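You operate a simulated robot arm through the tools that you are given. There is no shell and no other tool. Be economical: measure what you need, move in short steps, check, and stop when the job is done.

The job below is to be done with a simulated two-armed robot. You get a single attempt, and the scene is never put back.

JOB
Pack the pink coil in the blue case, latch it shut and carry it to the out table.

It is judged by the outcome, as a careful person would: the job done as asked, and still so three seconds after it is handed in. It fails if anything else is knocked over, pushed out of place, dropped, spilled or broken.

ROBOT AND FRAMES
Two 7-joint arms with fingered hands on one trunk, on a base that drives. Base frame: it is fixed to the floor where the robot stands at the start and does not move with it; the origin is under the middle of the robot, x ahead of it, y to its left, z up; the surface under the hand at the start is at about z = 850. Readings come in mm, rad, newtons and seconds.
The left shoulder is at the start at [82, 173, 1058], the right one opposite. With the tool pointing down near the work surface each hand reaches from about 420 to 840 mm from the robot's upright axis, wherever it stands, measured 20 degrees to its own side. Places, roughly: blue latch [300, 200, 1000]; blue lid [600, 100, 1000]; inside of the blue case [400, 100, 900]; orange latch [600, -600, 900]; out table [600, -600, 800]. Payload 3.5 kg a hand.
Tool frame (each hand has its own): the origin (TCP) lies between the finger pads and is the grasp point; the fingertips stand 25 mm ahead of it; z points along the fingers, y is the line along which they close. Largest opening 88 mm; the body of the gripper starts 29 mm behind the TCP. The gripper is a hand of 3 fingers: y runs from the thumb to the fingers, the wrist lies at [-13, -97, -162] in the tool frame.
Orientation is that of the tool frame in the base frame, as a unit quaternion [x, y, z, w]. With the fingers straight down and the wrist toward the robot, the tool's x, y and z point along [0, 1, 0], [1, 0, 0] and [0, 0, -1] of the base frame.

CONTROLS
- The arms move only by the tool arm_command. It takes "left_increments", "right_increments" or both (then of equal length, played together; a hand with none holds still); each is a list of rows, each a list of 2 entries, a list of its own where there are three numbers: the shift along the tool's x, y, z in units of 40 mm (1.0 is 40 mm), then the turn, a rotation vector about the tool's x, y, z in units of 6 degrees (1.0 is 6 degrees). In form: [[[tx, ty, tz], [ax, ay, az]], ...]. A call has 1 to 20 rows; each row shifts and turns the commanded pose from where the row before left it, along the tool's axes as they then stand. A call with a number of a shift or a turn outside -1 to 1 is refused whole. Each row takes 0.2 s and may step no farther than 50 mm and 0.15 rad from the row before; otherwise, the whole call is refused. A pose out of reach is approached as far as the arm can. The call stops where the force on the tool passes 40 N (or 10 N more than at its start, if that is more) or the arm is blocked; 0.2 s more then pass. In this call time passes only in rows, and 0.2 s behind the last. The reply holds the time, the measured pose of the TCP, the force on the tool along the base axes, the opening and the grip force, in the units named above and with some noise, with the torque about the TCP (base axes, N m) and any sound that the robot's microphone picked up, and new pictures: "show" is both (left out), scene, wrist or none (wrist: the cameras of the hands that moved).
- Cameras (640 x 400 px; columns grow to the right, rows downward): "scene" is now at [211.8, 3.9, 1277.7]; the picture's right is [0.05, -1.00, -0.01], its down [-0.63, -0.02, -0.78] and it looks along [0.78, 0.05, -0.63] (base axes); focal length 214 px, centre (320, 200). "left" rides on the left gripper at [-58, -85, -99] in its tool frame; the picture's right is [-0.67, -0.35, 0.66], its down [0.68, -0.63, 0.37] and it looks along [0.29, 0.69, 0.66] (tool axes); focal length 261 px, centre (320, 200). "right" rides on the right gripper at [58, -85, -99] in its tool frame; the picture's right is [-0.67, 0.35, -0.66], its down [-0.69, -0.63, 0.37] and it looks along [-0.28, 0.70, 0.66] (tool axes); focal length 261 px, centre (320, 200). There is no depth. A picture from a camera that has moved, and an enlarged one, comes with that camera's place and axes in the base frame and with its lens.
- raise_lower(by): slides the trunk up (or, below 0, down) by that many mm; the arms and the scene camera ride with it, the base frame stays. It gives what a move gives, with no picture.
- roll_base(legs): drives the robot by 1 to 6 legs, each [ahead, left, turn to the left] in mm, mm and rad, along the robot's own axes; the way and the turn of a leg run together, so that a leg with both is an arc; at most 1500 mm and 3.142 rad a leg. The arms and the cameras ride along, it lands a little off, and it stops where it bumps. It gives what a move gives, and a new picture of the scene camera.
- finger_targets(index, middle, thumb_bend, thumb_turn, hand): sets how far each is bent, from 0 (flat) to 100 (curled in); at 30 the hand is open as for a grip, at 70 the pads meet at the TCP. One left out holds its place. A second passes; each finger stops where it meets its share of the squeeze, and holds until it gets a number again. It is the only way to open and close the hand. It gives what a move gives, with no picture; readings hold the bend of each and the force on the fingers (four entries, about 0 where the hand has none), thumb and palm. thumb_turn goes from beside the hand (0) to across from the fingers (100), as for a grip.
- head_to(pan, tilt): turns the head with the scene camera to pan (to the left, within 1.501 rad either way) and tilt (down, from -0.506 to 1.204), counted from straight ahead of the robot. It gives what a move gives, and a new picture of the scene camera.
- close_up(camera, box): a new picture of the part [left, top, right, bottom] of that camera's present view, enlarged. No time passes.
- sign_off(): hands the job in; it is judged then, once.

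Go step by step. Nothing tells you exact positions but the pictures and the camera data: compare them with the known pose of the tool, close in by small moves and look again before you grip or let go. The budget is 120 turns and 260 pictures, counting those below and the enlarged ones. Unless the task says otherwise, let go and move clear before handing in, and close with one line.

The tools are called after "Emit:" as name(argument=value, ...) on one line, values as JSON. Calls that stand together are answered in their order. arm_command: Moves the arms, as the interface text tells. Its arguments: {"type":"object","properties":{"left_increments":{"type":"array","items":{"type":"array"}},"right_increments":{"type":"array","items":{"type":"array"}},"show":{"type":"string","enum":["both","scene","wrist","none"]}},"required":[]} The other tools are called the same way: raise_lower (by) slides the trunk up or down; finger_targets (index, middle, thumb_bend, thumb_turn, hand) moves the fingers one by one; roll_base (legs) drives the base; head_to (pan, tilt) turns the head that bears the scene camera; close_up (camera, box) takes an enlarged picture of a part of a camera's view; sign_off () hands the job in.

At the start:

```text
t: 0.0
left_eef_pos: [469.4, 221.3, 1299.1]
left_tool_rot: [0.707, 0.707, 0.0, 0.0]
left_ft_force: [-0.4, -0.2, 0.4]
left_ft_torque: [0.01, 0.03, -0.04]
left_opening: 87.8
left_finger_force: 0.0
left_shape: jaw
left_bend: [30.0, 30.0, 30.0, 98.0]
left_finger forces: [0.1, 0.0, 0.0, 0.1, 0.1, 0.0]
right_eef_pos: [439.6, -155.4, 1242.6]
right_tool_rot: [0.707, 0.707, -0.001, -0.001]
right_ft_force: [-0.2, 0.2, 0.6]
right_ft_torque: [0.01, -0.03, -0.03]
right_opening: 87.8
right_finger_force: 0.1
right_shape: jaw
right_bend: [30.0, 30.0, 30.0, 98.0]
right_finger forces: [0.0, 0.0, 0.0, 0.0, 0.1, 0.1]
trunk travel left (down, up): [-150.0, 305.0]
robot x, y, heading: [1.9, 1.0, -0.004]
head pan, tilt: [0.054, 0.436]
```

scene: 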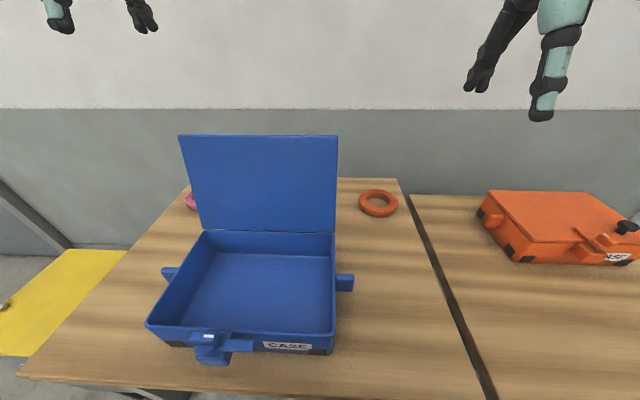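
right: 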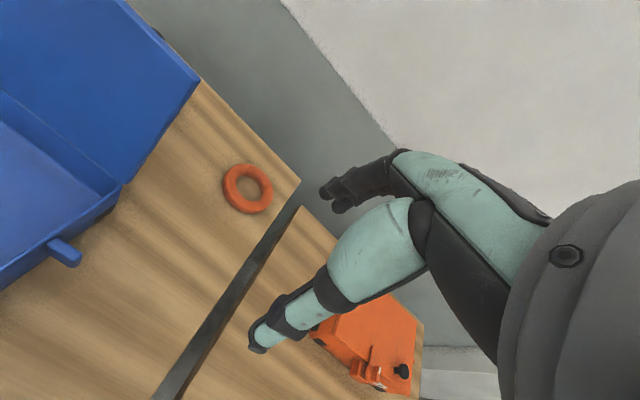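
left: 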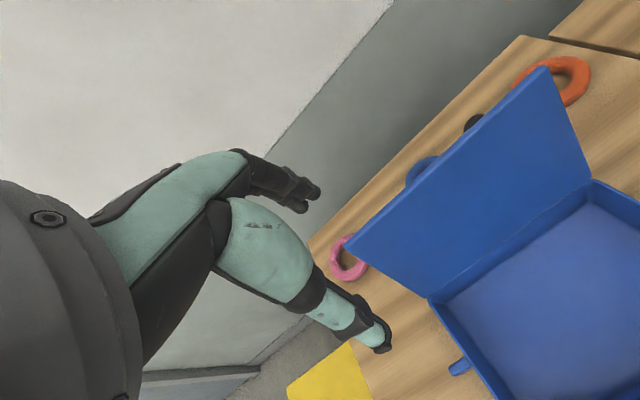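

The blue case stands open in front of me with the pink coil behind its lid to the left; the closed orange case is on the right-hand table. I'll look closely at the latch, the handles and the orange case's latch for comparison.

Emit:
close_up(camera="scene", box=[130, 220, 370, 370])

Emit:
close_up(camera="scene", box=[460, 170, 640, 283])

Emit:
close_up(camera="left", box=[280, 40, 640, 400])

Emit:
head_to(pan=-0.6, tilt=0.6)

```text
2.67 times, centred on (250, 295) of scene
camera zoom: at [211.8, 3.9, 1277.7], right [0.05, -1.0, -0.01], down [-0.63, -0.02, -0.78], along [0.78, 0.05, -0.63], focal length 572 px, centre (507, -53)
```

zoom: 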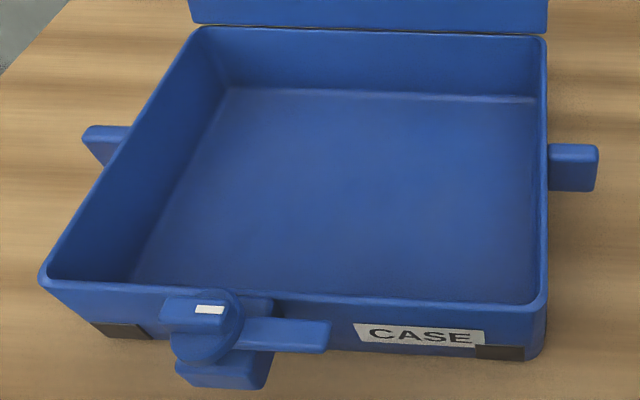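

```text
3.54 times, centred on (550, 226) of scene
camera zoom: at [211.8, 3.9, 1277.7], right [0.05, -1.0, -0.01], down [-0.63, -0.02, -0.78], along [0.78, 0.05, -0.63], focal length 759 px, centre (-494, 106)
```

zoom: 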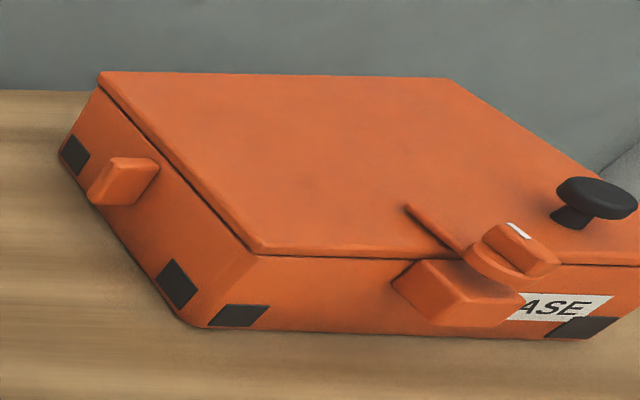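

```text
1.11 times, centred on (460, 220) of left
camera zoom: at [383.9, 162.7, 1399.0], right [-0.35, -0.67, -0.66], down [-0.63, 0.68, -0.37], along [0.69, 0.29, -0.66], focal length 290 px, centre (164, 178)
```

zoom: 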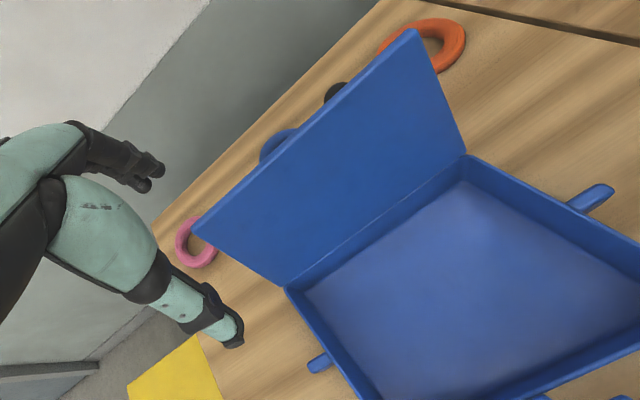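

```text
t: 1.0
left_eef_pos: [469.8, 221.1, 1299.4]
left_tool_rot: [0.707, 0.707, 0.0, 0.0]
left_ft_force: [0.5, 0.2, 0.1]
left_ft_torque: [-0.03, 0.01, 0.01]
left_opening: 87.3
left_finger_force: 0.0
left_shape: jaw
left_bend: [30.0, 30.0, 30.0, 98.0]
left_finger forces: [0.1, 0.0, 0.1, 0.0, 0.0, 0.0]
right_eef_pos: [438.9, -154.0, 1242.6]
right_tool_rot: [0.707, 0.707, 0.0, -0.001]
right_ft_force: [0.1, 0.5, 0.1]
right_ft_torque: [-0.04, 0.01, 0.0]
right_opening: 87.6
right_finger_force: 0.1
right_shape: jaw
right_bend: [30.0, 30.0, 30.0, 98.0]
right_finger forces: [0.0, 0.1, 0.0, 0.0, 0.0, 0.0]
trunk travel left (down, up): [-150.0, 305.0]
robot x, y, heading: [-0.5, 1.0, 0.001]
head pan, tilt: [-0.6, 0.6]
camera scene: at [189.7, -50.8, 1267.9], right [-0.55, -0.83, 0.14], down [-0.65, 0.32, -0.69], along [0.52, -0.47, -0.71], focal length 214 px, centre (320, 200)
```

scene: 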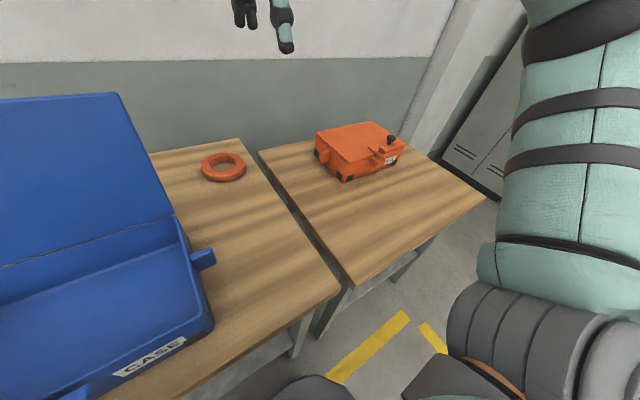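

The latch is a turning lever: on the blue case it lies sideways, on the shut orange case it points in over the lid. The coil is near (720, 405), close to the reach limit, so I'll shift the robot left a little and look at it.

Emit:
roll_base(legs=[[0, 200, 0]])

Emit:
head_to(pan=0.15, tilt=0.45)

Emit:
close_up(camera="left", box=[240, 100, 560, 300])

```text
t: 2.6
left_eef_pos: [471.3, 423.1, 1299.3]
left_tool_rot: [0.707, 0.707, 0.0, 0.0]
left_ft_force: [-0.8, 0.1, 0.6]
left_ft_torque: [0.05, 0.01, 0.0]
left_opening: 87.6
left_finger_force: 0.0
left_shape: jaw
left_bend: [30.0, 30.0, 30.0, 98.0]
left_finger forces: [0.1, 0.0, 0.0, 0.0, 0.1, 0.1]
right_eef_pos: [439.8, 48.4, 1242.8]
right_tool_rot: [0.707, 0.707, -0.001, -0.002]
right_ft_force: [-1.0, 0.5, -0.5]
right_ft_torque: [0.0, -0.01, 0.0]
right_opening: 87.9
right_finger_force: 0.0
right_shape: jaw
right_bend: [30.0, 30.0, 30.0, 98.0]
right_finger forces: [0.0, 0.1, 0.0, 0.0, 0.0, 0.1]
trunk travel left (down, up): [-150.0, 305.0]
robot x, y, heading: [3.5, 201.0, -0.002]
head pan, tilt: [-0.6, 0.6]
camera scene: at [189.7, 151.4, 1267.9], right [-0.55, -0.82, 0.14], down [-0.65, 0.32, -0.69], along [0.52, -0.47, -0.71], focal length 214 px, centre (320, 200)
```

scene: 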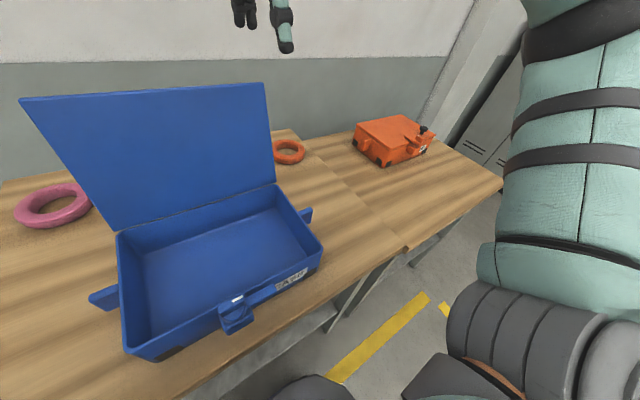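

```text
t: 3.8
left_eef_pos: [470.2, 421.8, 1301.4]
left_tool_rot: [0.708, 0.707, 0.0, 0.001]
left_ft_force: [-0.6, -1.4, 0.5]
left_ft_torque: [0.0, -0.01, 0.04]
left_opening: 87.8
left_finger_force: 0.1
left_shape: jaw
left_bend: [30.0, 30.0, 30.0, 98.0]
left_finger forces: [0.0, 0.0, 0.1, 0.0, 0.0, 0.0]
right_eef_pos: [439.8, 47.3, 1242.1]
right_tool_rot: [0.707, 0.707, 0.0, -0.001]
right_ft_force: [0.0, -0.6, 0.9]
right_ft_torque: [0.05, -0.01, -0.04]
right_opening: 87.2
right_finger_force: 0.0
right_shape: jaw
right_bend: [30.0, 30.0, 30.0, 98.0]
right_finger forces: [0.1, 0.0, 0.0, 0.0, 0.1, 0.1]
trunk travel left (down, up): [-150.0, 305.0]
robot x, y, heading: [1.3, 204.0, -0.002]
head pan, tilt: [0.15, 0.45]
camera scene: at [210.6, 215.3, 1276.7], right [0.14, -0.99, -0.04], down [-0.64, -0.06, -0.77], along [0.76, 0.13, -0.64], focal length 214 px, centre (320, 200)
```

scene: 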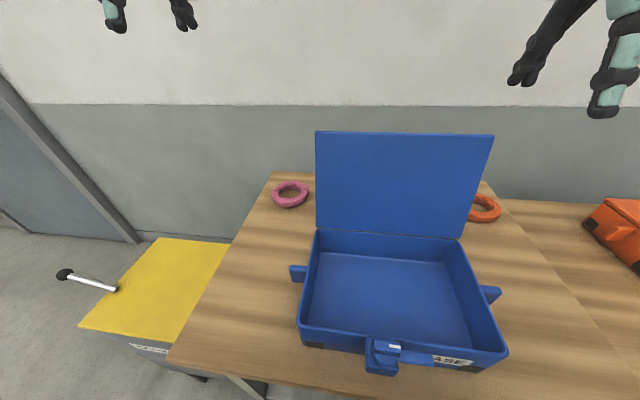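

```text
2.00 times, centred on (400, 200) of left
camera zoom: at [384.3, 364.9, 1399.0], right [-0.35, -0.67, -0.66], down [-0.63, 0.69, -0.37], along [0.69, 0.28, -0.66], focal length 521 px, centre (160, 200)
```

zoom: 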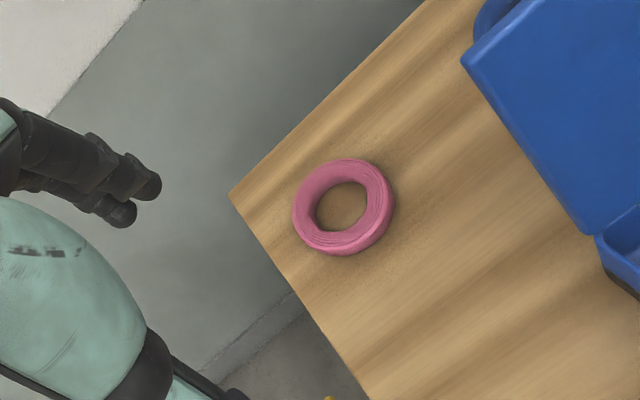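

The coil measures about (719, 397) with ~115 mm outer diameter and a ~60 mm hole. I'll move the left hand above its near side.

Emit:
arm_command(left_increments=[[[-0.08, 0.64, 0.94], [0, 0, 0]], [[-0.08, 0.64, 0.94], [0, 0, 0]], [[-0.08, 0.64, 0.94], [0, 0, 0]], [[-0.08, 0.64, 0.94], [0, 0, 0]], [[-0.08, 0.64, 0.94], [0, 0, 0]], [[-0.08, 0.64, 0.94], [0, 0, 0]], [[-0.08, 0.64, 0.94], [0, 0, 0]], [[-0.08, 0.64, 0.94], [0, 0, 0]]])

Emit:
finger_targets(hand="left", index=40, middle=40, thumb_bend=38, thumb_turn=100)

Emit:
close_up(camera="left", box=[160, 100, 480, 300])

```text
t: 5.5
left_eef_pos: [674.0, 397.0, 995.3]
left_tool_rot: [0.708, 0.707, -0.001, -0.001]
left_ft_force: [0.8, 0.0, -0.1]
left_ft_torque: [0.05, -0.02, 0.0]
left_opening: 87.7
left_finger_force: 0.0
left_shape: jaw
left_bend: [30.0, 30.0, 30.0, 98.0]
left_finger forces: [0.0, 0.1, 0.0, 0.0, 0.0, 0.0]
right_eef_pos: [440.7, 48.5, 1240.5]
right_tool_rot: [0.708, 0.707, 0.0, -0.001]
right_ft_force: [-0.7, -0.5, 0.3]
right_ft_torque: [0.01, 0.02, 0.01]
right_opening: 87.5
right_finger_force: 0.0
right_shape: jaw
right_bend: [30.0, 30.0, 30.0, 98.0]
right_finger forces: [0.0, 0.1, 0.0, 0.0, 0.0, 0.0]
trunk travel left (down, up): [-150.0, 305.0]
robot x, y, heading: [-2.0, 200.5, -0.001]
head pan, tilt: [0.15, 0.45]
camera scene: at [212.0, 215.4, 1276.4], right [0.14, -0.99, -0.04], down [-0.64, -0.06, -0.77], along [0.76, 0.13, -0.64], focal length 214 px, centre (320, 200)
camera left: at [588.1, 339.9, 1095.1], right [-0.35, -0.67, -0.66], down [-0.63, 0.69, -0.37], along [0.69, 0.28, -0.66], focal length 261 px, centre (320, 200)
```

scene: 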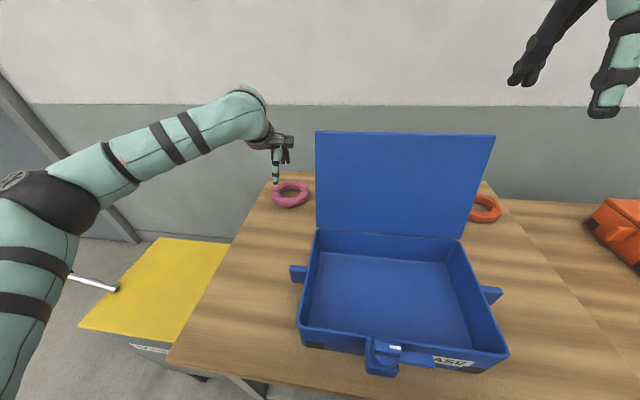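
left: 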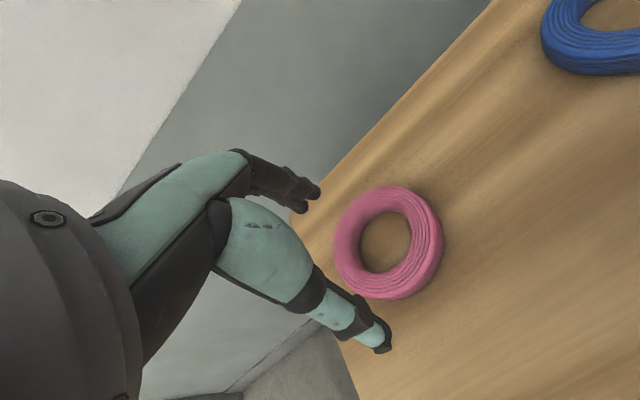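

```text
t: 6.5
left_eef_pos: [672.8, 397.0, 997.2]
left_tool_rot: [0.708, 0.706, 0.0, -0.001]
left_ft_force: [0.4, 0.3, 0.6]
left_ft_torque: [0.0, 0.04, 0.02]
left_opening: 66.2
left_finger_force: 0.1
left_shape: fingers
left_bend: [40.0, 40.0, 38.0, 98.0]
left_finger forces: [0.0, 0.0, 0.0, 0.0, 0.0, 0.0]
right_eef_pos: [439.7, 48.3, 1242.4]
right_tool_rot: [0.708, 0.707, -0.001, -0.001]
right_ft_force: [0.0, 0.4, -0.3]
right_ft_torque: [0.01, 0.02, 0.0]
right_opening: 87.6
right_finger_force: 0.0
right_shape: jaw
right_bend: [30.0, 30.0, 30.0, 98.0]
right_finger forces: [0.1, 0.0, 0.1, 0.1, 0.0, 0.0]
trunk travel left (down, up): [-150.0, 305.0]
robot x, y, heading: [0.1, 203.6, -0.007]
head pan, tilt: [0.15, 0.45]
```

```text
2.00 times, centred on (320, 200) of left
camera zoom: at [586.8, 339.8, 1096.4], right [-0.35, -0.67, -0.66], down [-0.63, 0.69, -0.37], along [0.69, 0.28, -0.66], focal length 521 px, centre (320, 200)
```

zoom: 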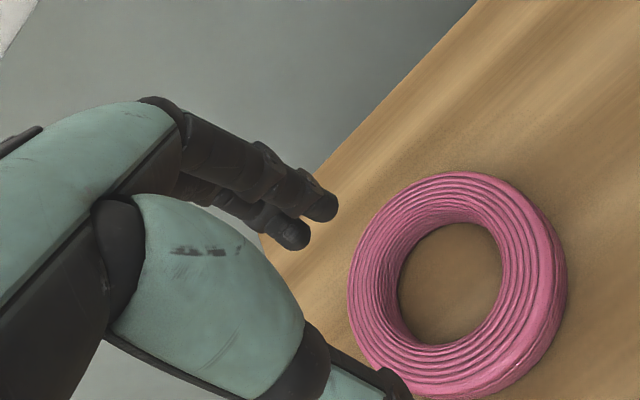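

The coil centre reads (724, 393); fingers will go into its hole and thumb outside. Descending.

Emit:
arm_command(left_increments=[[[-0.03, 0.07, 0.98], [0, 0, 0]], [[-0.03, 0.07, 0.98], [0, 0, 0]]])

```text
t: 7.2
left_eef_pos: [682.3, 396.4, 918.9]
left_tool_rot: [0.708, 0.707, 0.0, 0.001]
left_ft_force: [-0.2, 0.2, -1.1]
left_ft_torque: [-0.01, -0.02, 0.01]
left_opening: 65.9
left_finger_force: 0.1
left_shape: fingers
left_bend: [40.0, 40.0, 38.0, 98.0]
left_finger forces: [0.0, 0.0, 0.1, 0.0, 0.0, 0.1]
right_eef_pos: [441.2, 47.0, 1242.3]
right_tool_rot: [0.707, 0.707, 0.0, -0.001]
right_ft_force: [0.5, 0.0, 0.5]
right_ft_torque: [-0.01, 0.02, -0.05]
right_opening: 87.8
right_finger_force: 0.1
right_shape: jaw
right_bend: [30.0, 30.0, 30.0, 98.0]
right_finger forces: [0.1, 0.0, 0.0, 0.0, 0.0, 0.0]
trunk travel left (down, up): [-150.0, 305.0]
robot x, y, heading: [0.5, 202.7, -0.003]
head pan, tilt: [0.15, 0.45]
camera scene: at [211.5, 215.7, 1276.5], right [0.14, -0.99, -0.04], down [-0.64, -0.06, -0.77], along [0.76, 0.13, -0.64], focal length 214 px, centre (320, 200)
camera left: at [594.6, 338.2, 1018.1], right [-0.35, -0.67, -0.66], down [-0.63, 0.69, -0.37], along [0.69, 0.28, -0.66], focal length 261 px, centre (320, 200)
```

scene: 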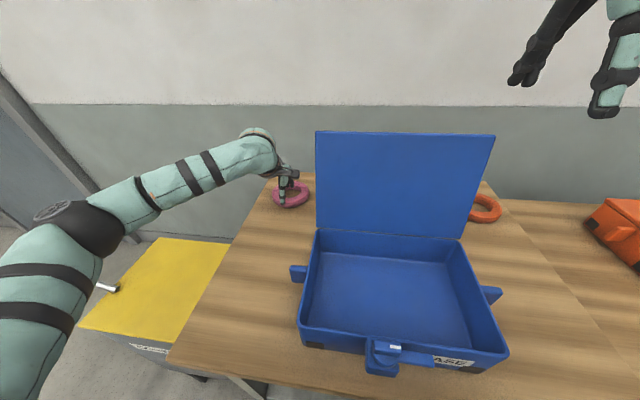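
left: 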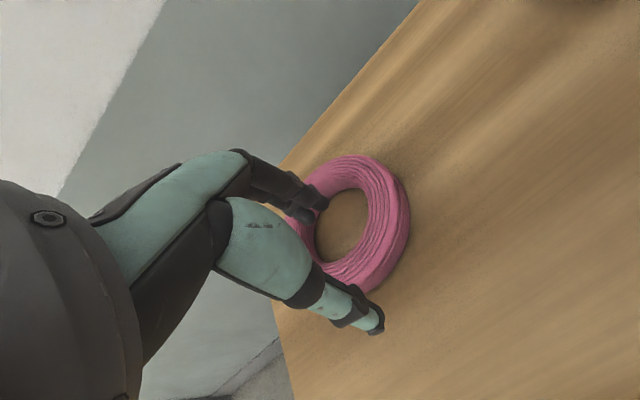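

Slight correction toward me, then down over the ring.

Emit:
arm_command(left_increments=[[[0, -0.1, 0.5], [0, 0, 0]], [[0, 0, 0.4], [0, 0, 0]]], show="wrist")

Emit:
close_up(camera="left", box=[220, 100, 460, 350])

```text
t: 7.8
left_eef_pos: [677.1, 395.5, 883.6]
left_tool_rot: [0.708, 0.706, 0.001, 0.0]
left_ft_force: [-0.4, -0.1, -0.1]
left_ft_torque: [0.0, 0.0, -0.01]
left_opening: 66.1
left_finger_force: 0.0
left_shape: fingers
left_bend: [40.0, 40.0, 38.0, 98.0]
left_finger forces: [0.0, 0.0, 0.0, 0.0, 0.0, 0.0]
right_eef_pos: [439.6, 46.5, 1241.2]
right_tool_rot: [0.708, 0.707, -0.001, 0.0]
right_ft_force: [0.5, -0.5, 0.8]
right_ft_torque: [0.0, 0.02, 0.0]
right_opening: 87.6
right_finger_force: 0.0
right_shape: jaw
right_bend: [30.0, 30.0, 30.0, 98.0]
right_finger forces: [0.0, 0.0, 0.0, 0.0, 0.0, 0.1]
trunk travel left (down, up): [-150.0, 305.0]
robot x, y, heading: [2.2, 203.6, -0.001]
head pan, tilt: [0.15, 0.45]
camera left: at [591.5, 338.0, 982.7], right [-0.35, -0.67, -0.66], down [-0.63, 0.69, -0.37], along [0.69, 0.28, -0.66], focal length 261 px, centre (320, 200)
```

left: 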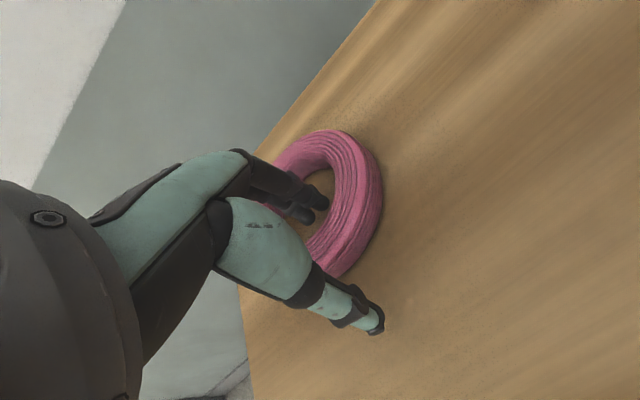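

```text
1.60 times, centred on (340, 225) of left
camera zoom: at [591.5, 338.0, 982.7], right [-0.35, -0.67, -0.66], down [-0.63, 0.69, -0.37], along [0.69, 0.28, -0.66], focal length 417 px, centre (288, 160)
```

zoom: 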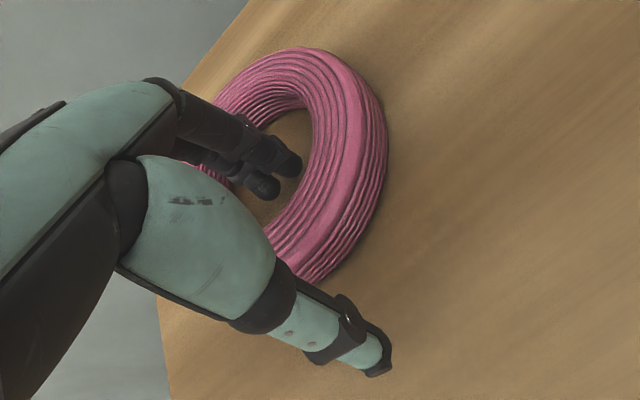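

Fingers are in the hole, thumb outside. Lower a touch and grip.

Emit:
arm_command(left_increments=[[[0, 0, 0.12], [0, 0, 0]]], show="none")

Emit:
finger_targets(hand="left", index=70, middle=70, thumb_bend=70)

Emit:
arm_command(left_increments=[[[0, 0, -0.5], [0, 0, 0]], [[0, 0, -0.5], [0, 0, 0]]])

```text
t: 8.2
left_eef_pos: [676.8, 394.8, 879.5]
left_tool_rot: [0.708, 0.706, -0.001, -0.001]
left_ft_force: [-0.3, 0.1, 0.1]
left_ft_torque: [-0.02, 0.02, 0.02]
left_opening: 66.3
left_finger_force: 0.0
left_shape: fingers
left_bend: [40.0, 40.0, 38.0, 98.0]
left_finger forces: [0.0, 0.0, 0.0, 0.1, 0.0, 0.0]
right_eef_pos: [440.1, 47.1, 1241.9]
right_tool_rot: [0.707, 0.707, -0.001, -0.001]
right_ft_force: [-0.5, -0.4, -1.2]
right_ft_torque: [-0.02, 0.02, 0.02]
right_opening: 87.4
right_finger_force: 0.0
right_shape: jaw
right_bend: [30.0, 30.0, 30.0, 98.0]
right_finger forces: [0.1, 0.0, 0.0, 0.1, 0.1, 0.0]
trunk travel left (down, up): [-150.0, 305.0]
robot x, y, heading: [2.9, 204.9, -0.001]
head pan, tilt: [0.15, 0.45]
```

```text
t: 9.2
left_eef_pos: [676.6, 394.5, 879.5]
left_tool_rot: [0.708, 0.707, 0.0, 0.001]
left_ft_force: [-0.4, -0.5, 0.2]
left_ft_torque: [0.01, 0.03, 0.02]
left_opening: 18.0
left_finger_force: 8.2
left_shape: fingers
left_bend: [63.0, 66.0, 60.0, 100.0]
left_finger forces: [4.3, 3.7, 0.1, 0.0, 8.0, 0.0]
right_eef_pos: [440.2, 47.0, 1242.3]
right_tool_rot: [0.707, 0.707, -0.001, 0.0]
right_ft_force: [-0.2, 0.5, -0.5]
right_ft_torque: [-0.01, -0.02, -0.04]
right_opening: 87.4
right_finger_force: 0.0
right_shape: jaw
right_bend: [30.0, 30.0, 30.0, 98.0]
right_finger forces: [0.0, 0.1, 0.1, 0.1, 0.0, 0.0]
trunk travel left (down, up): [-150.0, 305.0]
robot x, y, heading: [1.5, 203.5, -0.004]
head pan, tilt: [0.15, 0.45]
```

```text
t: 9.8
left_eef_pos: [676.7, 392.8, 919.6]
left_tool_rot: [0.707, 0.707, 0.0, 0.0]
left_ft_force: [-0.6, -0.1, -1.5]
left_ft_torque: [-0.04, 0.06, 0.04]
left_opening: 17.8
left_finger_force: 8.1
left_shape: fingers
left_bend: [63.0, 66.0, 60.0, 100.0]
left_finger forces: [4.4, 3.9, 0.0, 0.1, 7.9, 0.1]
right_eef_pos: [439.7, 47.2, 1242.2]
right_tool_rot: [0.708, 0.707, -0.001, -0.001]
right_ft_force: [-0.3, -0.4, 0.5]
right_ft_torque: [0.02, 0.01, 0.01]
right_opening: 87.8
right_finger_force: 0.1
right_shape: jaw
right_bend: [30.0, 30.0, 30.0, 98.0]
right_finger forces: [0.1, 0.1, 0.0, 0.0, 0.1, 0.1]
trunk travel left (down, up): [-150.0, 305.0]
robot x, y, heading: [0.1, 201.0, 0.002]
head pan, tilt: [0.15, 0.45]
camera scene: at [210.5, 215.3, 1276.8], right [0.14, -0.99, -0.04], down [-0.64, -0.06, -0.77], along [0.76, 0.13, -0.64], focal length 214 px, centre (320, 200)
camera left: at [590.0, 335.6, 1019.2], right [-0.35, -0.67, -0.66], down [-0.63, 0.69, -0.37], along [0.7, 0.28, -0.66], focal length 261 px, centre (320, 200)
```

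scene: 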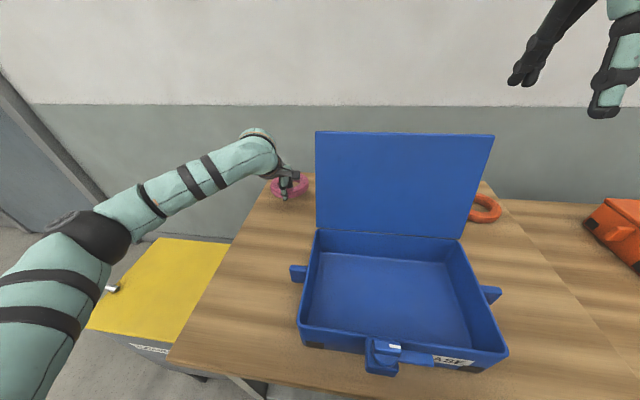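
left: 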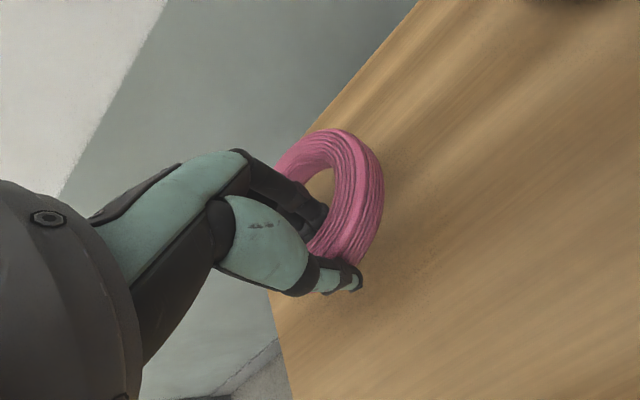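

The coil is held. Next I bring it up and back beside the case, clear of the lid, then drive back and right so it sits over the case.

Emit:
arm_command(left_increments=[[[0, 0, -0.9], [0, 0, 0]], [[0, 0, -0.9], [0, 0, 0]], [[-0.1, -0.84, -0.28], [0, 0, 0]], [[-0.18, -0.84, -0.28], [0, 0, 0]], [[-0.18, -0.84, -0.28], [0, 0, 0]], [[-0.18, -0.84, -0.28], [0, 0, 0]], [[-0.18, -0.84, -0.28], [0, 0, 0]], [[-0.18, -0.84, -0.28], [0, 0, 0]], [[-0.18, -0.84, -0.28], [0, 0, 0]]], show="scene")

Emit:
roll_base(legs=[[-60, 0, 0], [0, -200, 0]])

```text
t: 11.8
left_eef_pos: [443.9, 348.2, 1070.2]
left_tool_rot: [0.707, 0.707, 0.0, 0.0]
left_ft_force: [0.2, 0.6, -2.1]
left_ft_torque: [0.02, 0.07, -0.02]
left_opening: 17.1
left_finger_force: 9.2
left_shape: fingers
left_bend: [63.0, 66.0, 60.0, 100.0]
left_finger forces: [4.6, 4.4, 0.0, 0.0, 8.1, 0.0]
right_eef_pos: [438.9, 47.2, 1242.3]
right_tool_rot: [0.708, 0.706, 0.0, -0.001]
right_ft_force: [-0.8, -0.4, -0.1]
right_ft_torque: [-0.02, 0.02, -0.03]
right_opening: 87.6
right_finger_force: 0.0
right_shape: jaw
right_bend: [30.0, 30.0, 30.0, 98.0]
right_finger forces: [0.0, 0.0, 0.0, 0.1, 0.0, 0.0]
trunk travel left (down, up): [-150.0, 305.0]
robot x, y, heading: [0.7, 203.6, 0.002]
head pan, tilt: [0.15, 0.45]
camera scene: at [209.5, 214.9, 1277.0], right [0.14, -0.99, -0.04], down [-0.63, -0.06, -0.77], along [0.76, 0.13, -0.64], focal length 214 px, centre (320, 200)
```

scene: 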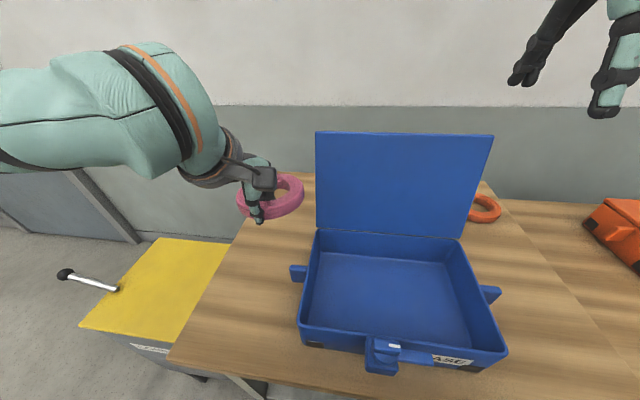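

```text
t: 13.9
left_eef_pos: [383.5, 150.3, 1069.7]
left_tool_rot: [0.708, 0.706, 0.0, 0.0]
left_ft_force: [-0.1, -1.1, -0.7]
left_ft_torque: [-0.01, 0.05, 0.01]
left_opening: 17.7
left_finger_force: 8.4
left_shape: fingers
left_bend: [63.0, 66.0, 60.0, 100.0]
left_finger forces: [4.7, 4.4, 0.0, 0.0, 8.1, 0.0]
right_eef_pos: [378.6, -149.7, 1242.6]
right_tool_rot: [0.709, 0.705, -0.001, 0.0]
right_ft_force: [-1.0, -0.3, 0.5]
right_ft_torque: [0.01, 0.01, 0.01]
right_opening: 87.6
right_finger_force: 0.1
right_shape: jaw
right_bend: [30.0, 30.0, 30.0, 98.0]
right_finger forces: [0.0, 0.0, 0.1, 0.0, 0.0, 0.1]
trunk travel left (down, up): [-150.0, 305.0]
robot x, y, heading: [-59.4, 3.2, -0.001]
head pan, tilt: [0.15, 0.45]
camera scene: at [149.4, 18.3, 1276.8], right [0.14, -0.99, -0.04], down [-0.64, -0.06, -0.77], along [0.76, 0.13, -0.64], focal length 214 px, centre (320, 200)
```

scene: 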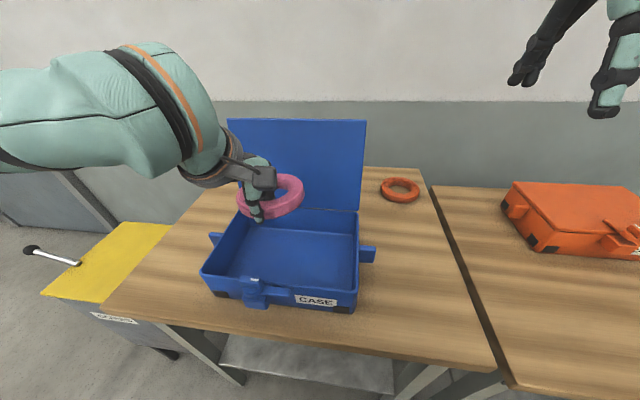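

The coil is over the case. I'll lower part-way and check with the wrist camera.

Emit:
arm_command(left_increments=[[[0, 0, 0.9], [0, 0, 0]], [[0, 0, 0.9], [0, 0, 0]]])

```text
t: 14.5
left_eef_pos: [382.6, 149.8, 998.6]
left_tool_rot: [0.71, 0.704, -0.002, 0.0]
left_ft_force: [-0.4, 0.7, -1.1]
left_ft_torque: [-0.05, 0.06, 0.01]
left_opening: 17.5
left_finger_force: 8.7
left_shape: fingers
left_bend: [63.0, 66.0, 60.0, 100.0]
left_finger forces: [4.7, 4.4, 0.0, 0.0, 8.0, 0.1]
right_eef_pos: [379.2, -150.6, 1241.3]
right_tool_rot: [0.708, 0.706, 0.0, -0.001]
right_ft_force: [-0.2, -0.2, 0.5]
right_ft_torque: [0.02, 0.0, -0.02]
right_opening: 87.6
right_finger_force: 0.0
right_shape: jaw
right_bend: [30.0, 30.0, 30.0, 98.0]
right_finger forces: [0.0, 0.0, 0.1, 0.1, 0.1, 0.0]
trunk travel left (down, up): [-150.0, 305.0]
robot x, y, heading: [-63.6, 6.5, -0.01]
head pan, tilt: [0.15, 0.45]
camera scene: at [150.1, 18.0, 1276.6], right [0.14, -0.99, -0.04], down [-0.64, -0.06, -0.77], along [0.76, 0.13, -0.64], focal length 214 px, centre (320, 200)
camera left: at [296.0, 92.3, 1097.2], right [-0.35, -0.67, -0.66], down [-0.63, 0.69, -0.37], along [0.7, 0.28, -0.66], focal length 261 px, centre (320, 200)
```

scene: 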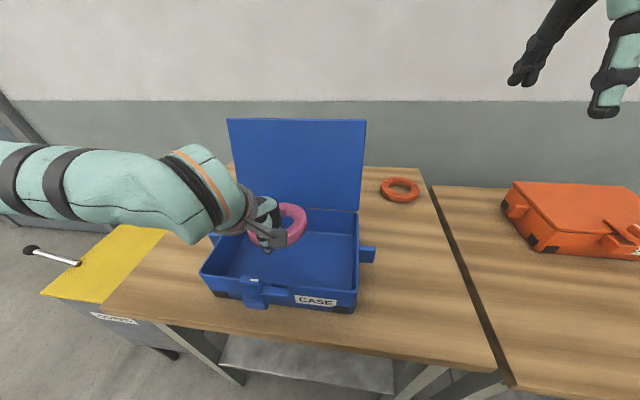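
left: 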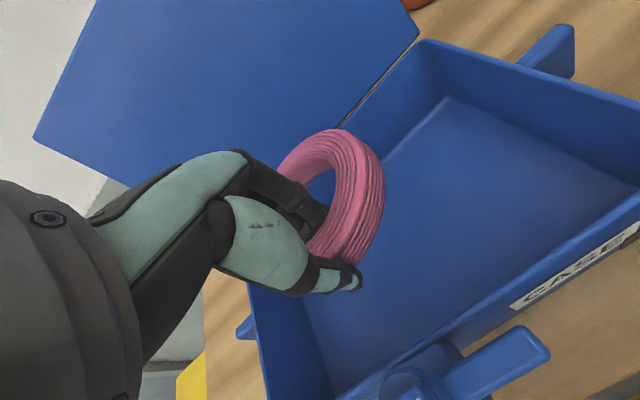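

Alignment looks fine inside the walls; lowering further with smaller steps.

Emit:
arm_command(left_increments=[[[0, 0, 0.8], [0, 0, 0]], [[0, 0, 0.8], [0, 0, 0]], [[0, 0, 0.2], [0, 0, 0]]], show="none")

Emit:
arm_command(left_increments=[[[0, 0, 0.2], [0, 0, 0]]], show="both")

```text
t: 15.3
left_eef_pos: [381.4, 150.8, 927.9]
left_tool_rot: [0.708, 0.706, 0.0, 0.001]
left_ft_force: [0.6, -0.3, -1.2]
left_ft_torque: [0.0, 0.04, 0.0]
left_opening: 17.6
left_finger_force: 8.7
left_shape: fingers
left_bend: [63.0, 66.0, 60.0, 100.0]
left_finger forces: [4.7, 4.3, 0.2, 0.0, 7.9, 0.1]
right_eef_pos: [376.8, -151.4, 1242.9]
right_tool_rot: [0.708, 0.706, 0.0, 0.0]
right_ft_force: [-0.2, -0.4, 0.8]
right_ft_torque: [0.01, 0.01, -0.02]
right_opening: 87.7
right_finger_force: 0.0
right_shape: jaw
right_bend: [30.0, 30.0, 30.0, 98.0]
right_finger forces: [0.0, 0.1, 0.0, 0.0, 0.0, 0.0]
trunk travel left (down, up): [-150.0, 305.0]
robot x, y, heading: [-62.6, 4.6, -0.005]
head pan, tilt: [0.15, 0.45]
```

```text
t: 15.7
left_eef_pos: [382.3, 149.7, 919.0]
left_tool_rot: [0.709, 0.705, 0.0, 0.0]
left_ft_force: [-0.7, -0.8, -0.9]
left_ft_torque: [0.04, 0.04, 0.01]
left_opening: 17.6
left_finger_force: 8.7
left_shape: fingers
left_bend: [63.0, 66.0, 60.0, 100.0]
left_finger forces: [4.7, 4.4, 0.1, 0.0, 7.9, 0.1]
right_eef_pos: [379.1, -150.0, 1241.2]
right_tool_rot: [0.709, 0.706, -0.001, -0.001]
right_ft_force: [-0.2, 0.1, -0.7]
right_ft_torque: [0.03, -0.03, 0.02]
right_opening: 87.8
right_finger_force: 0.0
right_shape: jaw
right_bend: [30.0, 30.0, 30.0, 98.0]
right_finger forces: [0.1, 0.0, 0.0, 0.0, 0.0, 0.0]
trunk travel left (down, up): [-150.0, 305.0]
robot x, y, heading: [-61.2, 5.4, -0.003]
head pan, tilt: [0.15, 0.45]
camera scene: at [149.8, 18.3, 1276.6], right [0.14, -0.99, -0.04], down [-0.64, -0.06, -0.77], along [0.76, 0.13, -0.64], focal length 214 px, centre (320, 200)
camera left: at [296.5, 92.6, 1017.6], right [-0.35, -0.67, -0.65], down [-0.63, 0.69, -0.37], along [0.7, 0.28, -0.66], focal length 261 px, centre (320, 200)
```

scene: 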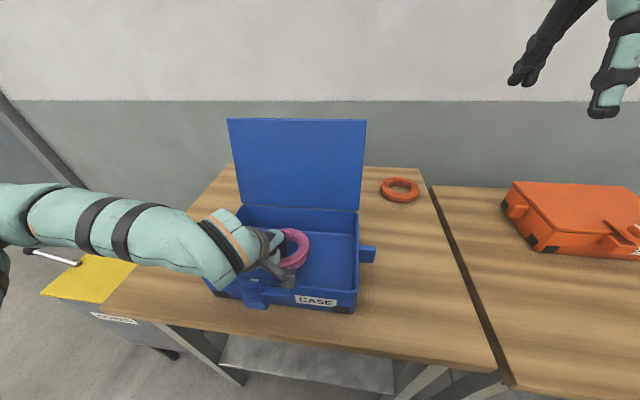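
left: 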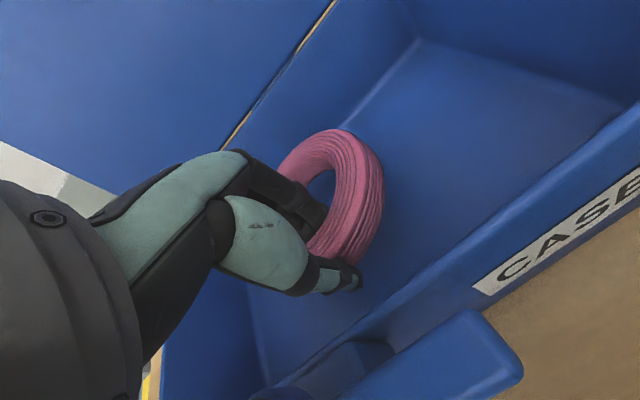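

No contact yet; continuing down in small steps.

Emit:
arm_command(left_increments=[[[0, 0, 0.15], [0, 0, 0]], [[0, 0, 0.15], [0, 0, 0]]], show="none")

Emit:
arm_command(left_increments=[[[0, 0, 0.12], [0, 0, 0]], [[0, 0, 0.08], [0, 0, 0]]], show="wrist")

```text
t: 16.3
left_eef_pos: [383.1, 148.8, 905.6]
left_tool_rot: [0.708, 0.706, 0.0, 0.001]
left_ft_force: [0.4, 0.0, -2.5]
left_ft_torque: [0.0, 0.04, 0.03]
left_opening: 17.3
left_finger_force: 8.7
left_shape: fingers
left_bend: [63.0, 66.0, 60.0, 100.0]
left_finger forces: [4.7, 4.3, 0.1, 0.0, 7.9, 0.1]
right_eef_pos: [379.4, -150.0, 1240.9]
right_tool_rot: [0.709, 0.706, 0.0, -0.001]
right_ft_force: [-0.5, 0.6, 0.0]
right_ft_torque: [0.0, -0.01, -0.03]
right_opening: 87.5
right_finger_force: 0.1
right_shape: jaw
right_bend: [30.0, 30.0, 30.0, 98.0]
right_finger forces: [0.0, 0.0, 0.1, 0.1, 0.0, 0.0]
trunk travel left (down, up): [-150.0, 305.0]
robot x, y, heading: [-57.2, 7.7, -0.009]
head pan, tilt: [0.15, 0.45]
```

```text
t: 16.9
left_eef_pos: [385.1, 148.6, 899.4]
left_tool_rot: [0.708, 0.706, 0.001, 0.001]
left_ft_force: [5.9, 1.5, 9.5]
left_ft_torque: [0.02, 1.28, -0.14]
left_opening: 17.4
left_finger_force: 8.4
left_shape: fingers
left_bend: [63.0, 66.0, 60.0, 100.0]
left_finger forces: [4.6, 4.4, 0.0, 0.0, 7.9, 0.0]
right_eef_pos: [378.6, -150.9, 1242.2]
right_tool_rot: [0.708, 0.706, 0.0, 0.0]
right_ft_force: [0.5, 0.4, -1.0]
right_ft_torque: [-0.01, 0.01, -0.02]
right_opening: 87.6
right_finger_force: 0.0
right_shape: jaw
right_bend: [30.0, 30.0, 30.0, 98.0]
right_finger forces: [0.1, 0.1, 0.0, 0.1, 0.1, 0.1]
trunk travel left (down, up): [-150.0, 305.0]
robot x, y, heading: [-60.6, 5.7, -0.006]
head pan, tilt: [0.15, 0.45]
camera left: at [297.3, 92.2, 997.6], right [-0.35, -0.67, -0.66], down [-0.63, 0.69, -0.37], along [0.7, 0.28, -0.66], focal length 261 px, centre (320, 200)
```

left: 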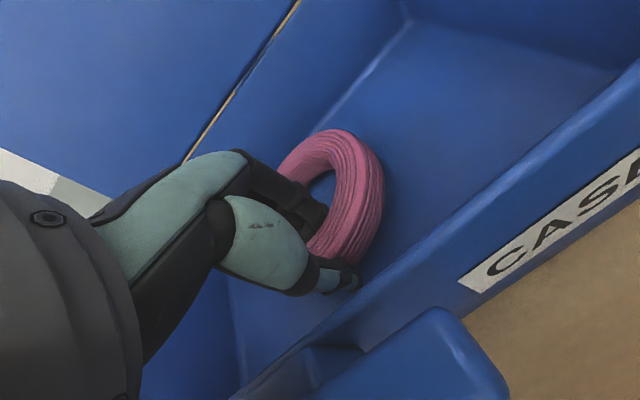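

Contact seems to be the back of my hand on the latch hub (force at the rear), not the coil. I'll lift, shift right past the lever, and lower there.

Emit:
arm_command(left_increments=[[[0, 0, -0.8], [0, 0, 0]], [[-0.85, 0.05, 0], [0, 0, 0]], [[-0.85, 0, 0], [0, 0, 0]], [[0, 0, 0.5], [0, 0, 0]]])

```text
t: 17.9
left_eef_pos: [384.5, 83.6, 909.2]
left_tool_rot: [0.709, 0.705, -0.001, 0.0]
left_ft_force: [0.1, 0.3, -1.7]
left_ft_torque: [-0.02, 0.06, 0.0]
left_opening: 17.2
left_finger_force: 8.8
left_shape: fingers
left_bend: [63.0, 66.0, 60.0, 100.0]
left_finger forces: [4.8, 4.4, 0.0, 0.1, 8.0, 0.0]
right_eef_pos: [377.7, -148.8, 1242.0]
right_tool_rot: [0.708, 0.706, -0.001, 0.0]
right_ft_force: [-0.3, 0.1, -1.0]
right_ft_torque: [0.0, 0.01, -0.02]
right_opening: 87.8
right_finger_force: 0.1
right_shape: jaw
right_bend: [30.0, 30.0, 30.0, 98.0]
right_finger forces: [0.0, 0.1, 0.1, 0.1, 0.0, 0.1]
trunk travel left (down, up): [-150.0, 305.0]
robot x, y, heading: [-62.5, 8.2, -0.005]
head pan, tilt: [0.15, 0.45]
camera scene: at [149.6, 19.2, 1276.7], right [0.14, -0.99, -0.04], down [-0.64, -0.06, -0.77], along [0.76, 0.13, -0.64], focal length 214 px, centre (320, 200)
camera left: at [298.4, 25.4, 1009.1], right [-0.35, -0.67, -0.65], down [-0.63, 0.69, -0.37], along [0.7, 0.28, -0.66], focal length 261 px, centre (320, 200)
```

scene: 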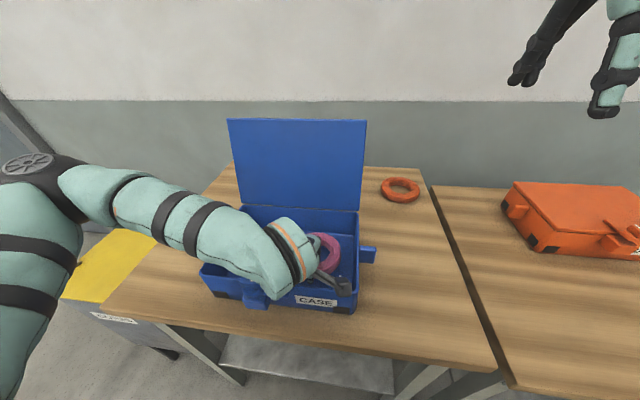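
left: 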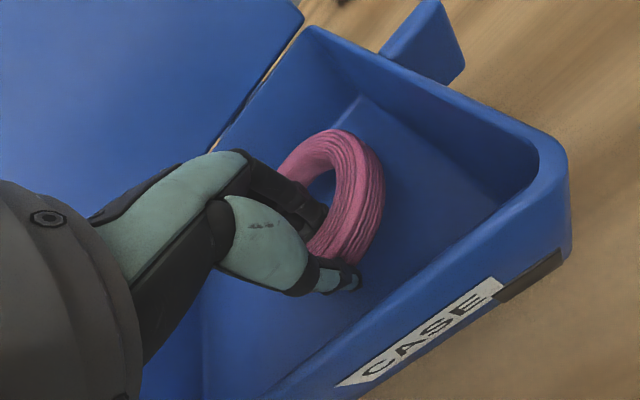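

Emit:
arm_command(left_increments=[[[0, 0, 0.15], [0, 0, 0]], [[0, 0, 0.12], [0, 0, 0]]], show="none")

Emit:
arm_command(left_increments=[[[0, 0, 0.12], [0, 0, 0]]], show="wrist")

```text
t: 18.5
left_eef_pos: [384.6, 82.5, 898.2]
left_tool_rot: [0.708, 0.706, 0.0, 0.0]
left_ft_force: [0.5, -0.3, -1.3]
left_ft_torque: [-0.04, 0.05, 0.01]
left_opening: 17.4
left_finger_force: 8.7
left_shape: fingers
left_bend: [63.0, 66.0, 60.0, 100.0]
left_finger forces: [4.7, 4.3, 0.0, 0.0, 8.0, 0.1]
right_eef_pos: [378.9, -150.1, 1242.3]
right_tool_rot: [0.708, 0.706, -0.001, -0.001]
right_ft_force: [-0.1, 0.2, 0.1]
right_ft_torque: [0.0, -0.03, 0.01]
right_opening: 87.4
right_finger_force: 0.1
right_shape: jaw
right_bend: [30.0, 30.0, 30.0, 98.0]
right_finger forces: [0.0, 0.1, 0.1, 0.0, 0.0, 0.0]
trunk travel left (down, up): [-150.0, 305.0]
robot x, y, heading: [-59.2, 6.2, -0.006]
head pan, tilt: [0.15, 0.45]
```

```text
t: 18.9
left_eef_pos: [383.6, 82.4, 894.9]
left_tool_rot: [0.708, 0.706, -0.001, 0.0]
left_ft_force: [0.4, -1.0, -1.5]
left_ft_torque: [-0.01, 0.04, 0.01]
left_opening: 17.4
left_finger_force: 9.0
left_shape: fingers
left_bend: [63.0, 66.0, 60.0, 100.0]
left_finger forces: [4.8, 4.4, 0.1, 0.0, 7.9, 0.1]
right_eef_pos: [377.8, -151.2, 1241.6]
right_tool_rot: [0.709, 0.705, 0.0, -0.001]
right_ft_force: [-0.6, -0.7, -1.0]
right_ft_torque: [0.01, 0.02, 0.02]
right_opening: 87.5
right_finger_force: 0.1
right_shape: jaw
right_bend: [30.0, 30.0, 30.0, 98.0]
right_finger forces: [0.0, 0.0, 0.1, 0.0, 0.1, 0.1]
trunk travel left (down, up): [-150.0, 305.0]
robot x, y, heading: [-61.3, 6.4, -0.005]
head pan, tilt: [0.15, 0.45]
camera left: at [298.9, 25.0, 993.5], right [-0.35, -0.67, -0.66], down [-0.63, 0.69, -0.37], along [0.7, 0.28, -0.66], focal length 261 px, centre (320, 200)
```

left: 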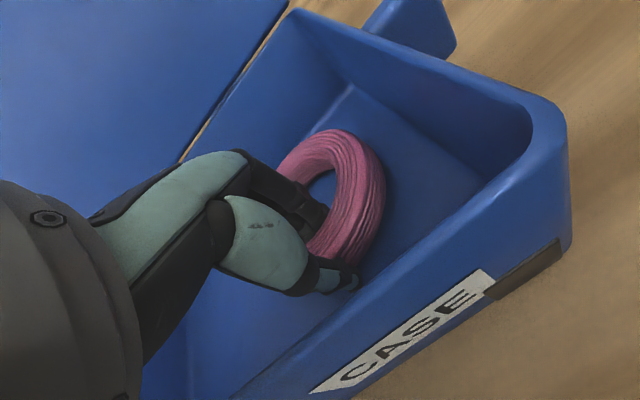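

Emit:
arm_command(left_increments=[[[0, 0, 0.1], [0, 0, 0]]], show="none")

Emit:
arm_command(left_increments=[[[0, 0, 0.1], [0, 0, 0]]], show="wrist")

```text
t: 19.3
left_eef_pos: [385.7, 81.7, 890.8]
left_tool_rot: [0.708, 0.706, 0.0, 0.0]
left_ft_force: [0.5, -0.1, -0.4]
left_ft_torque: [-0.01, -0.02, -0.01]
left_opening: 17.3
left_finger_force: 8.2
left_shape: fingers
left_bend: [63.0, 66.0, 60.0, 100.0]
left_finger forces: [4.5, 4.4, 0.0, 0.1, 8.0, 0.1]
right_eef_pos: [378.1, -150.9, 1242.1]
right_tool_rot: [0.708, 0.706, -0.001, 0.0]
right_ft_force: [-0.6, -0.2, 0.4]
right_ft_torque: [0.03, 0.0, 0.0]
right_opening: 87.4
right_finger_force: 0.0
right_shape: jaw
right_bend: [30.0, 30.0, 30.0, 98.0]
right_finger forces: [0.0, 0.1, 0.0, 0.1, 0.0, 0.0]
trunk travel left (down, up): [-150.0, 305.0]
robot x, y, heading: [-57.4, 8.2, -0.005]
head pan, tilt: [0.15, 0.45]
```

```text
t: 19.7
left_eef_pos: [384.8, 81.6, 886.9]
left_tool_rot: [0.708, 0.706, 0.0, 0.0]
left_ft_force: [-0.1, -1.2, -1.1]
left_ft_torque: [-0.01, -0.03, 0.02]
left_opening: 17.3
left_finger_force: 8.3
left_shape: fingers
left_bend: [64.0, 66.0, 60.0, 100.0]
left_finger forces: [4.5, 4.5, 0.0, 0.0, 8.2, 0.0]
right_eef_pos: [379.4, -151.7, 1241.2]
right_tool_rot: [0.708, 0.706, -0.001, -0.001]
right_ft_force: [0.4, 0.0, 0.3]
right_ft_torque: [0.0, -0.05, 0.01]
right_opening: 87.7
right_finger_force: 0.1
right_shape: jaw
right_bend: [30.0, 30.0, 30.0, 98.0]
right_finger forces: [0.0, 0.0, 0.0, 0.0, 0.0, 0.0]
trunk travel left (down, up): [-150.0, 305.0]
robot x, y, heading: [-59.6, 4.3, -0.003]
head pan, tilt: [0.15, 0.45]
camera left: at [298.7, 24.4, 986.4], right [-0.35, -0.67, -0.66], down [-0.63, 0.69, -0.37], along [0.7, 0.28, -0.66], focal length 261 px, centre (320, 200)
```

left: 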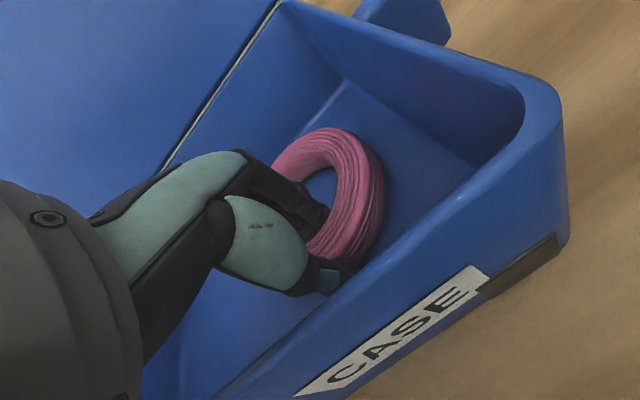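

The coil touches the floor now. I'll release and lift clear.

Emit:
finger_targets(hand="left", index=45, middle=45, thumb_bend=42)

Emit:
arm_command(left_increments=[[[0, 0, -0.4], [0, 0, 0]], [[0, 0, -0.9], [0, 0, 0]], [[0, 0, -0.9], [0, 0, 0]], [[0, 0, -0.9], [0, 0, 0]], [[0, 0, -0.9], [0, 0, 0]]])

```text
t: 20.7
left_eef_pos: [384.7, 80.3, 887.1]
left_tool_rot: [0.708, 0.706, 0.0, 0.0]
left_ft_force: [-0.7, 0.4, 0.3]
left_ft_torque: [-0.01, 0.01, 0.0]
left_opening: 55.0
left_finger_force: 0.1
left_shape: fingers
left_bend: [45.0, 45.0, 42.0, 99.0]
left_finger forces: [0.1, 0.0, 0.0, 0.1, 0.1, 0.0]
right_eef_pos: [378.3, -150.5, 1242.2]
right_tool_rot: [0.708, 0.706, 0.0, -0.001]
right_ft_force: [-0.9, -0.3, -0.3]
right_ft_torque: [0.0, 0.01, 0.0]
right_opening: 87.6
right_finger_force: 0.1
right_shape: jaw
right_bend: [30.0, 30.0, 30.0, 98.0]
right_finger forces: [0.0, 0.0, 0.0, 0.1, 0.0, 0.1]
trunk travel left (down, up): [-150.0, 305.0]
robot x, y, heading: [-60.7, 7.2, -0.008]
head pan, tilt: [0.15, 0.45]
```

```text
t: 21.9
left_eef_pos: [382.4, 80.7, 1048.5]
left_tool_rot: [0.708, 0.706, 0.0, 0.001]
left_ft_force: [-0.5, -1.2, -0.3]
left_ft_torque: [-0.01, 0.0, 0.01]
left_opening: 55.3
left_finger_force: 0.1
left_shape: fingers
left_bend: [45.0, 45.0, 42.0, 99.0]
left_finger forces: [0.0, 0.0, 0.0, 0.0, 0.1, 0.0]
right_eef_pos: [377.6, -150.9, 1241.2]
right_tool_rot: [0.709, 0.705, 0.0, 0.001]
right_ft_force: [0.1, 0.3, -1.0]
right_ft_torque: [-0.01, -0.03, 0.03]
right_opening: 88.0
right_finger_force: 0.0
right_shape: jaw
right_bend: [30.0, 30.0, 30.0, 98.0]
right_finger forces: [0.0, 0.0, 0.1, 0.0, 0.0, 0.1]
trunk travel left (down, up): [-150.0, 305.0]
robot x, y, heading: [-62.6, 8.3, -0.007]
head pan, tilt: [0.15, 0.45]
camera scene: at [148.5, 17.9, 1277.0], right [0.14, -0.99, -0.04], down [-0.64, -0.06, -0.77], along [0.76, 0.13, -0.64], focal length 214 px, centre (320, 200)
camera left: at [296.2, 23.5, 1147.4], right [-0.35, -0.67, -0.65], down [-0.63, 0.69, -0.37], along [0.7, 0.28, -0.66], focal length 261 px, centre (320, 200)
```

scene: 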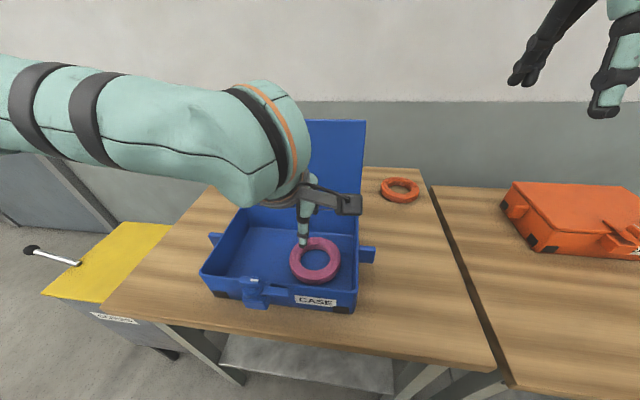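
left: 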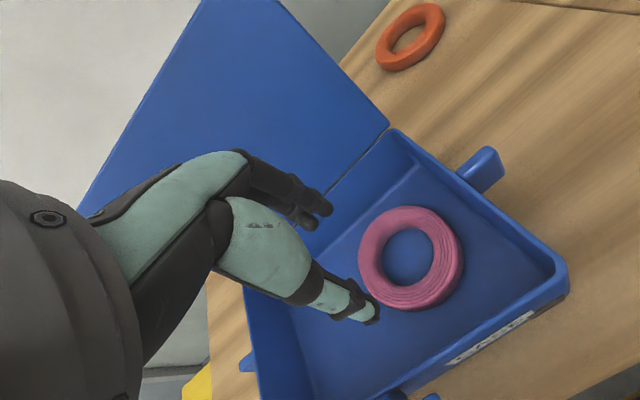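

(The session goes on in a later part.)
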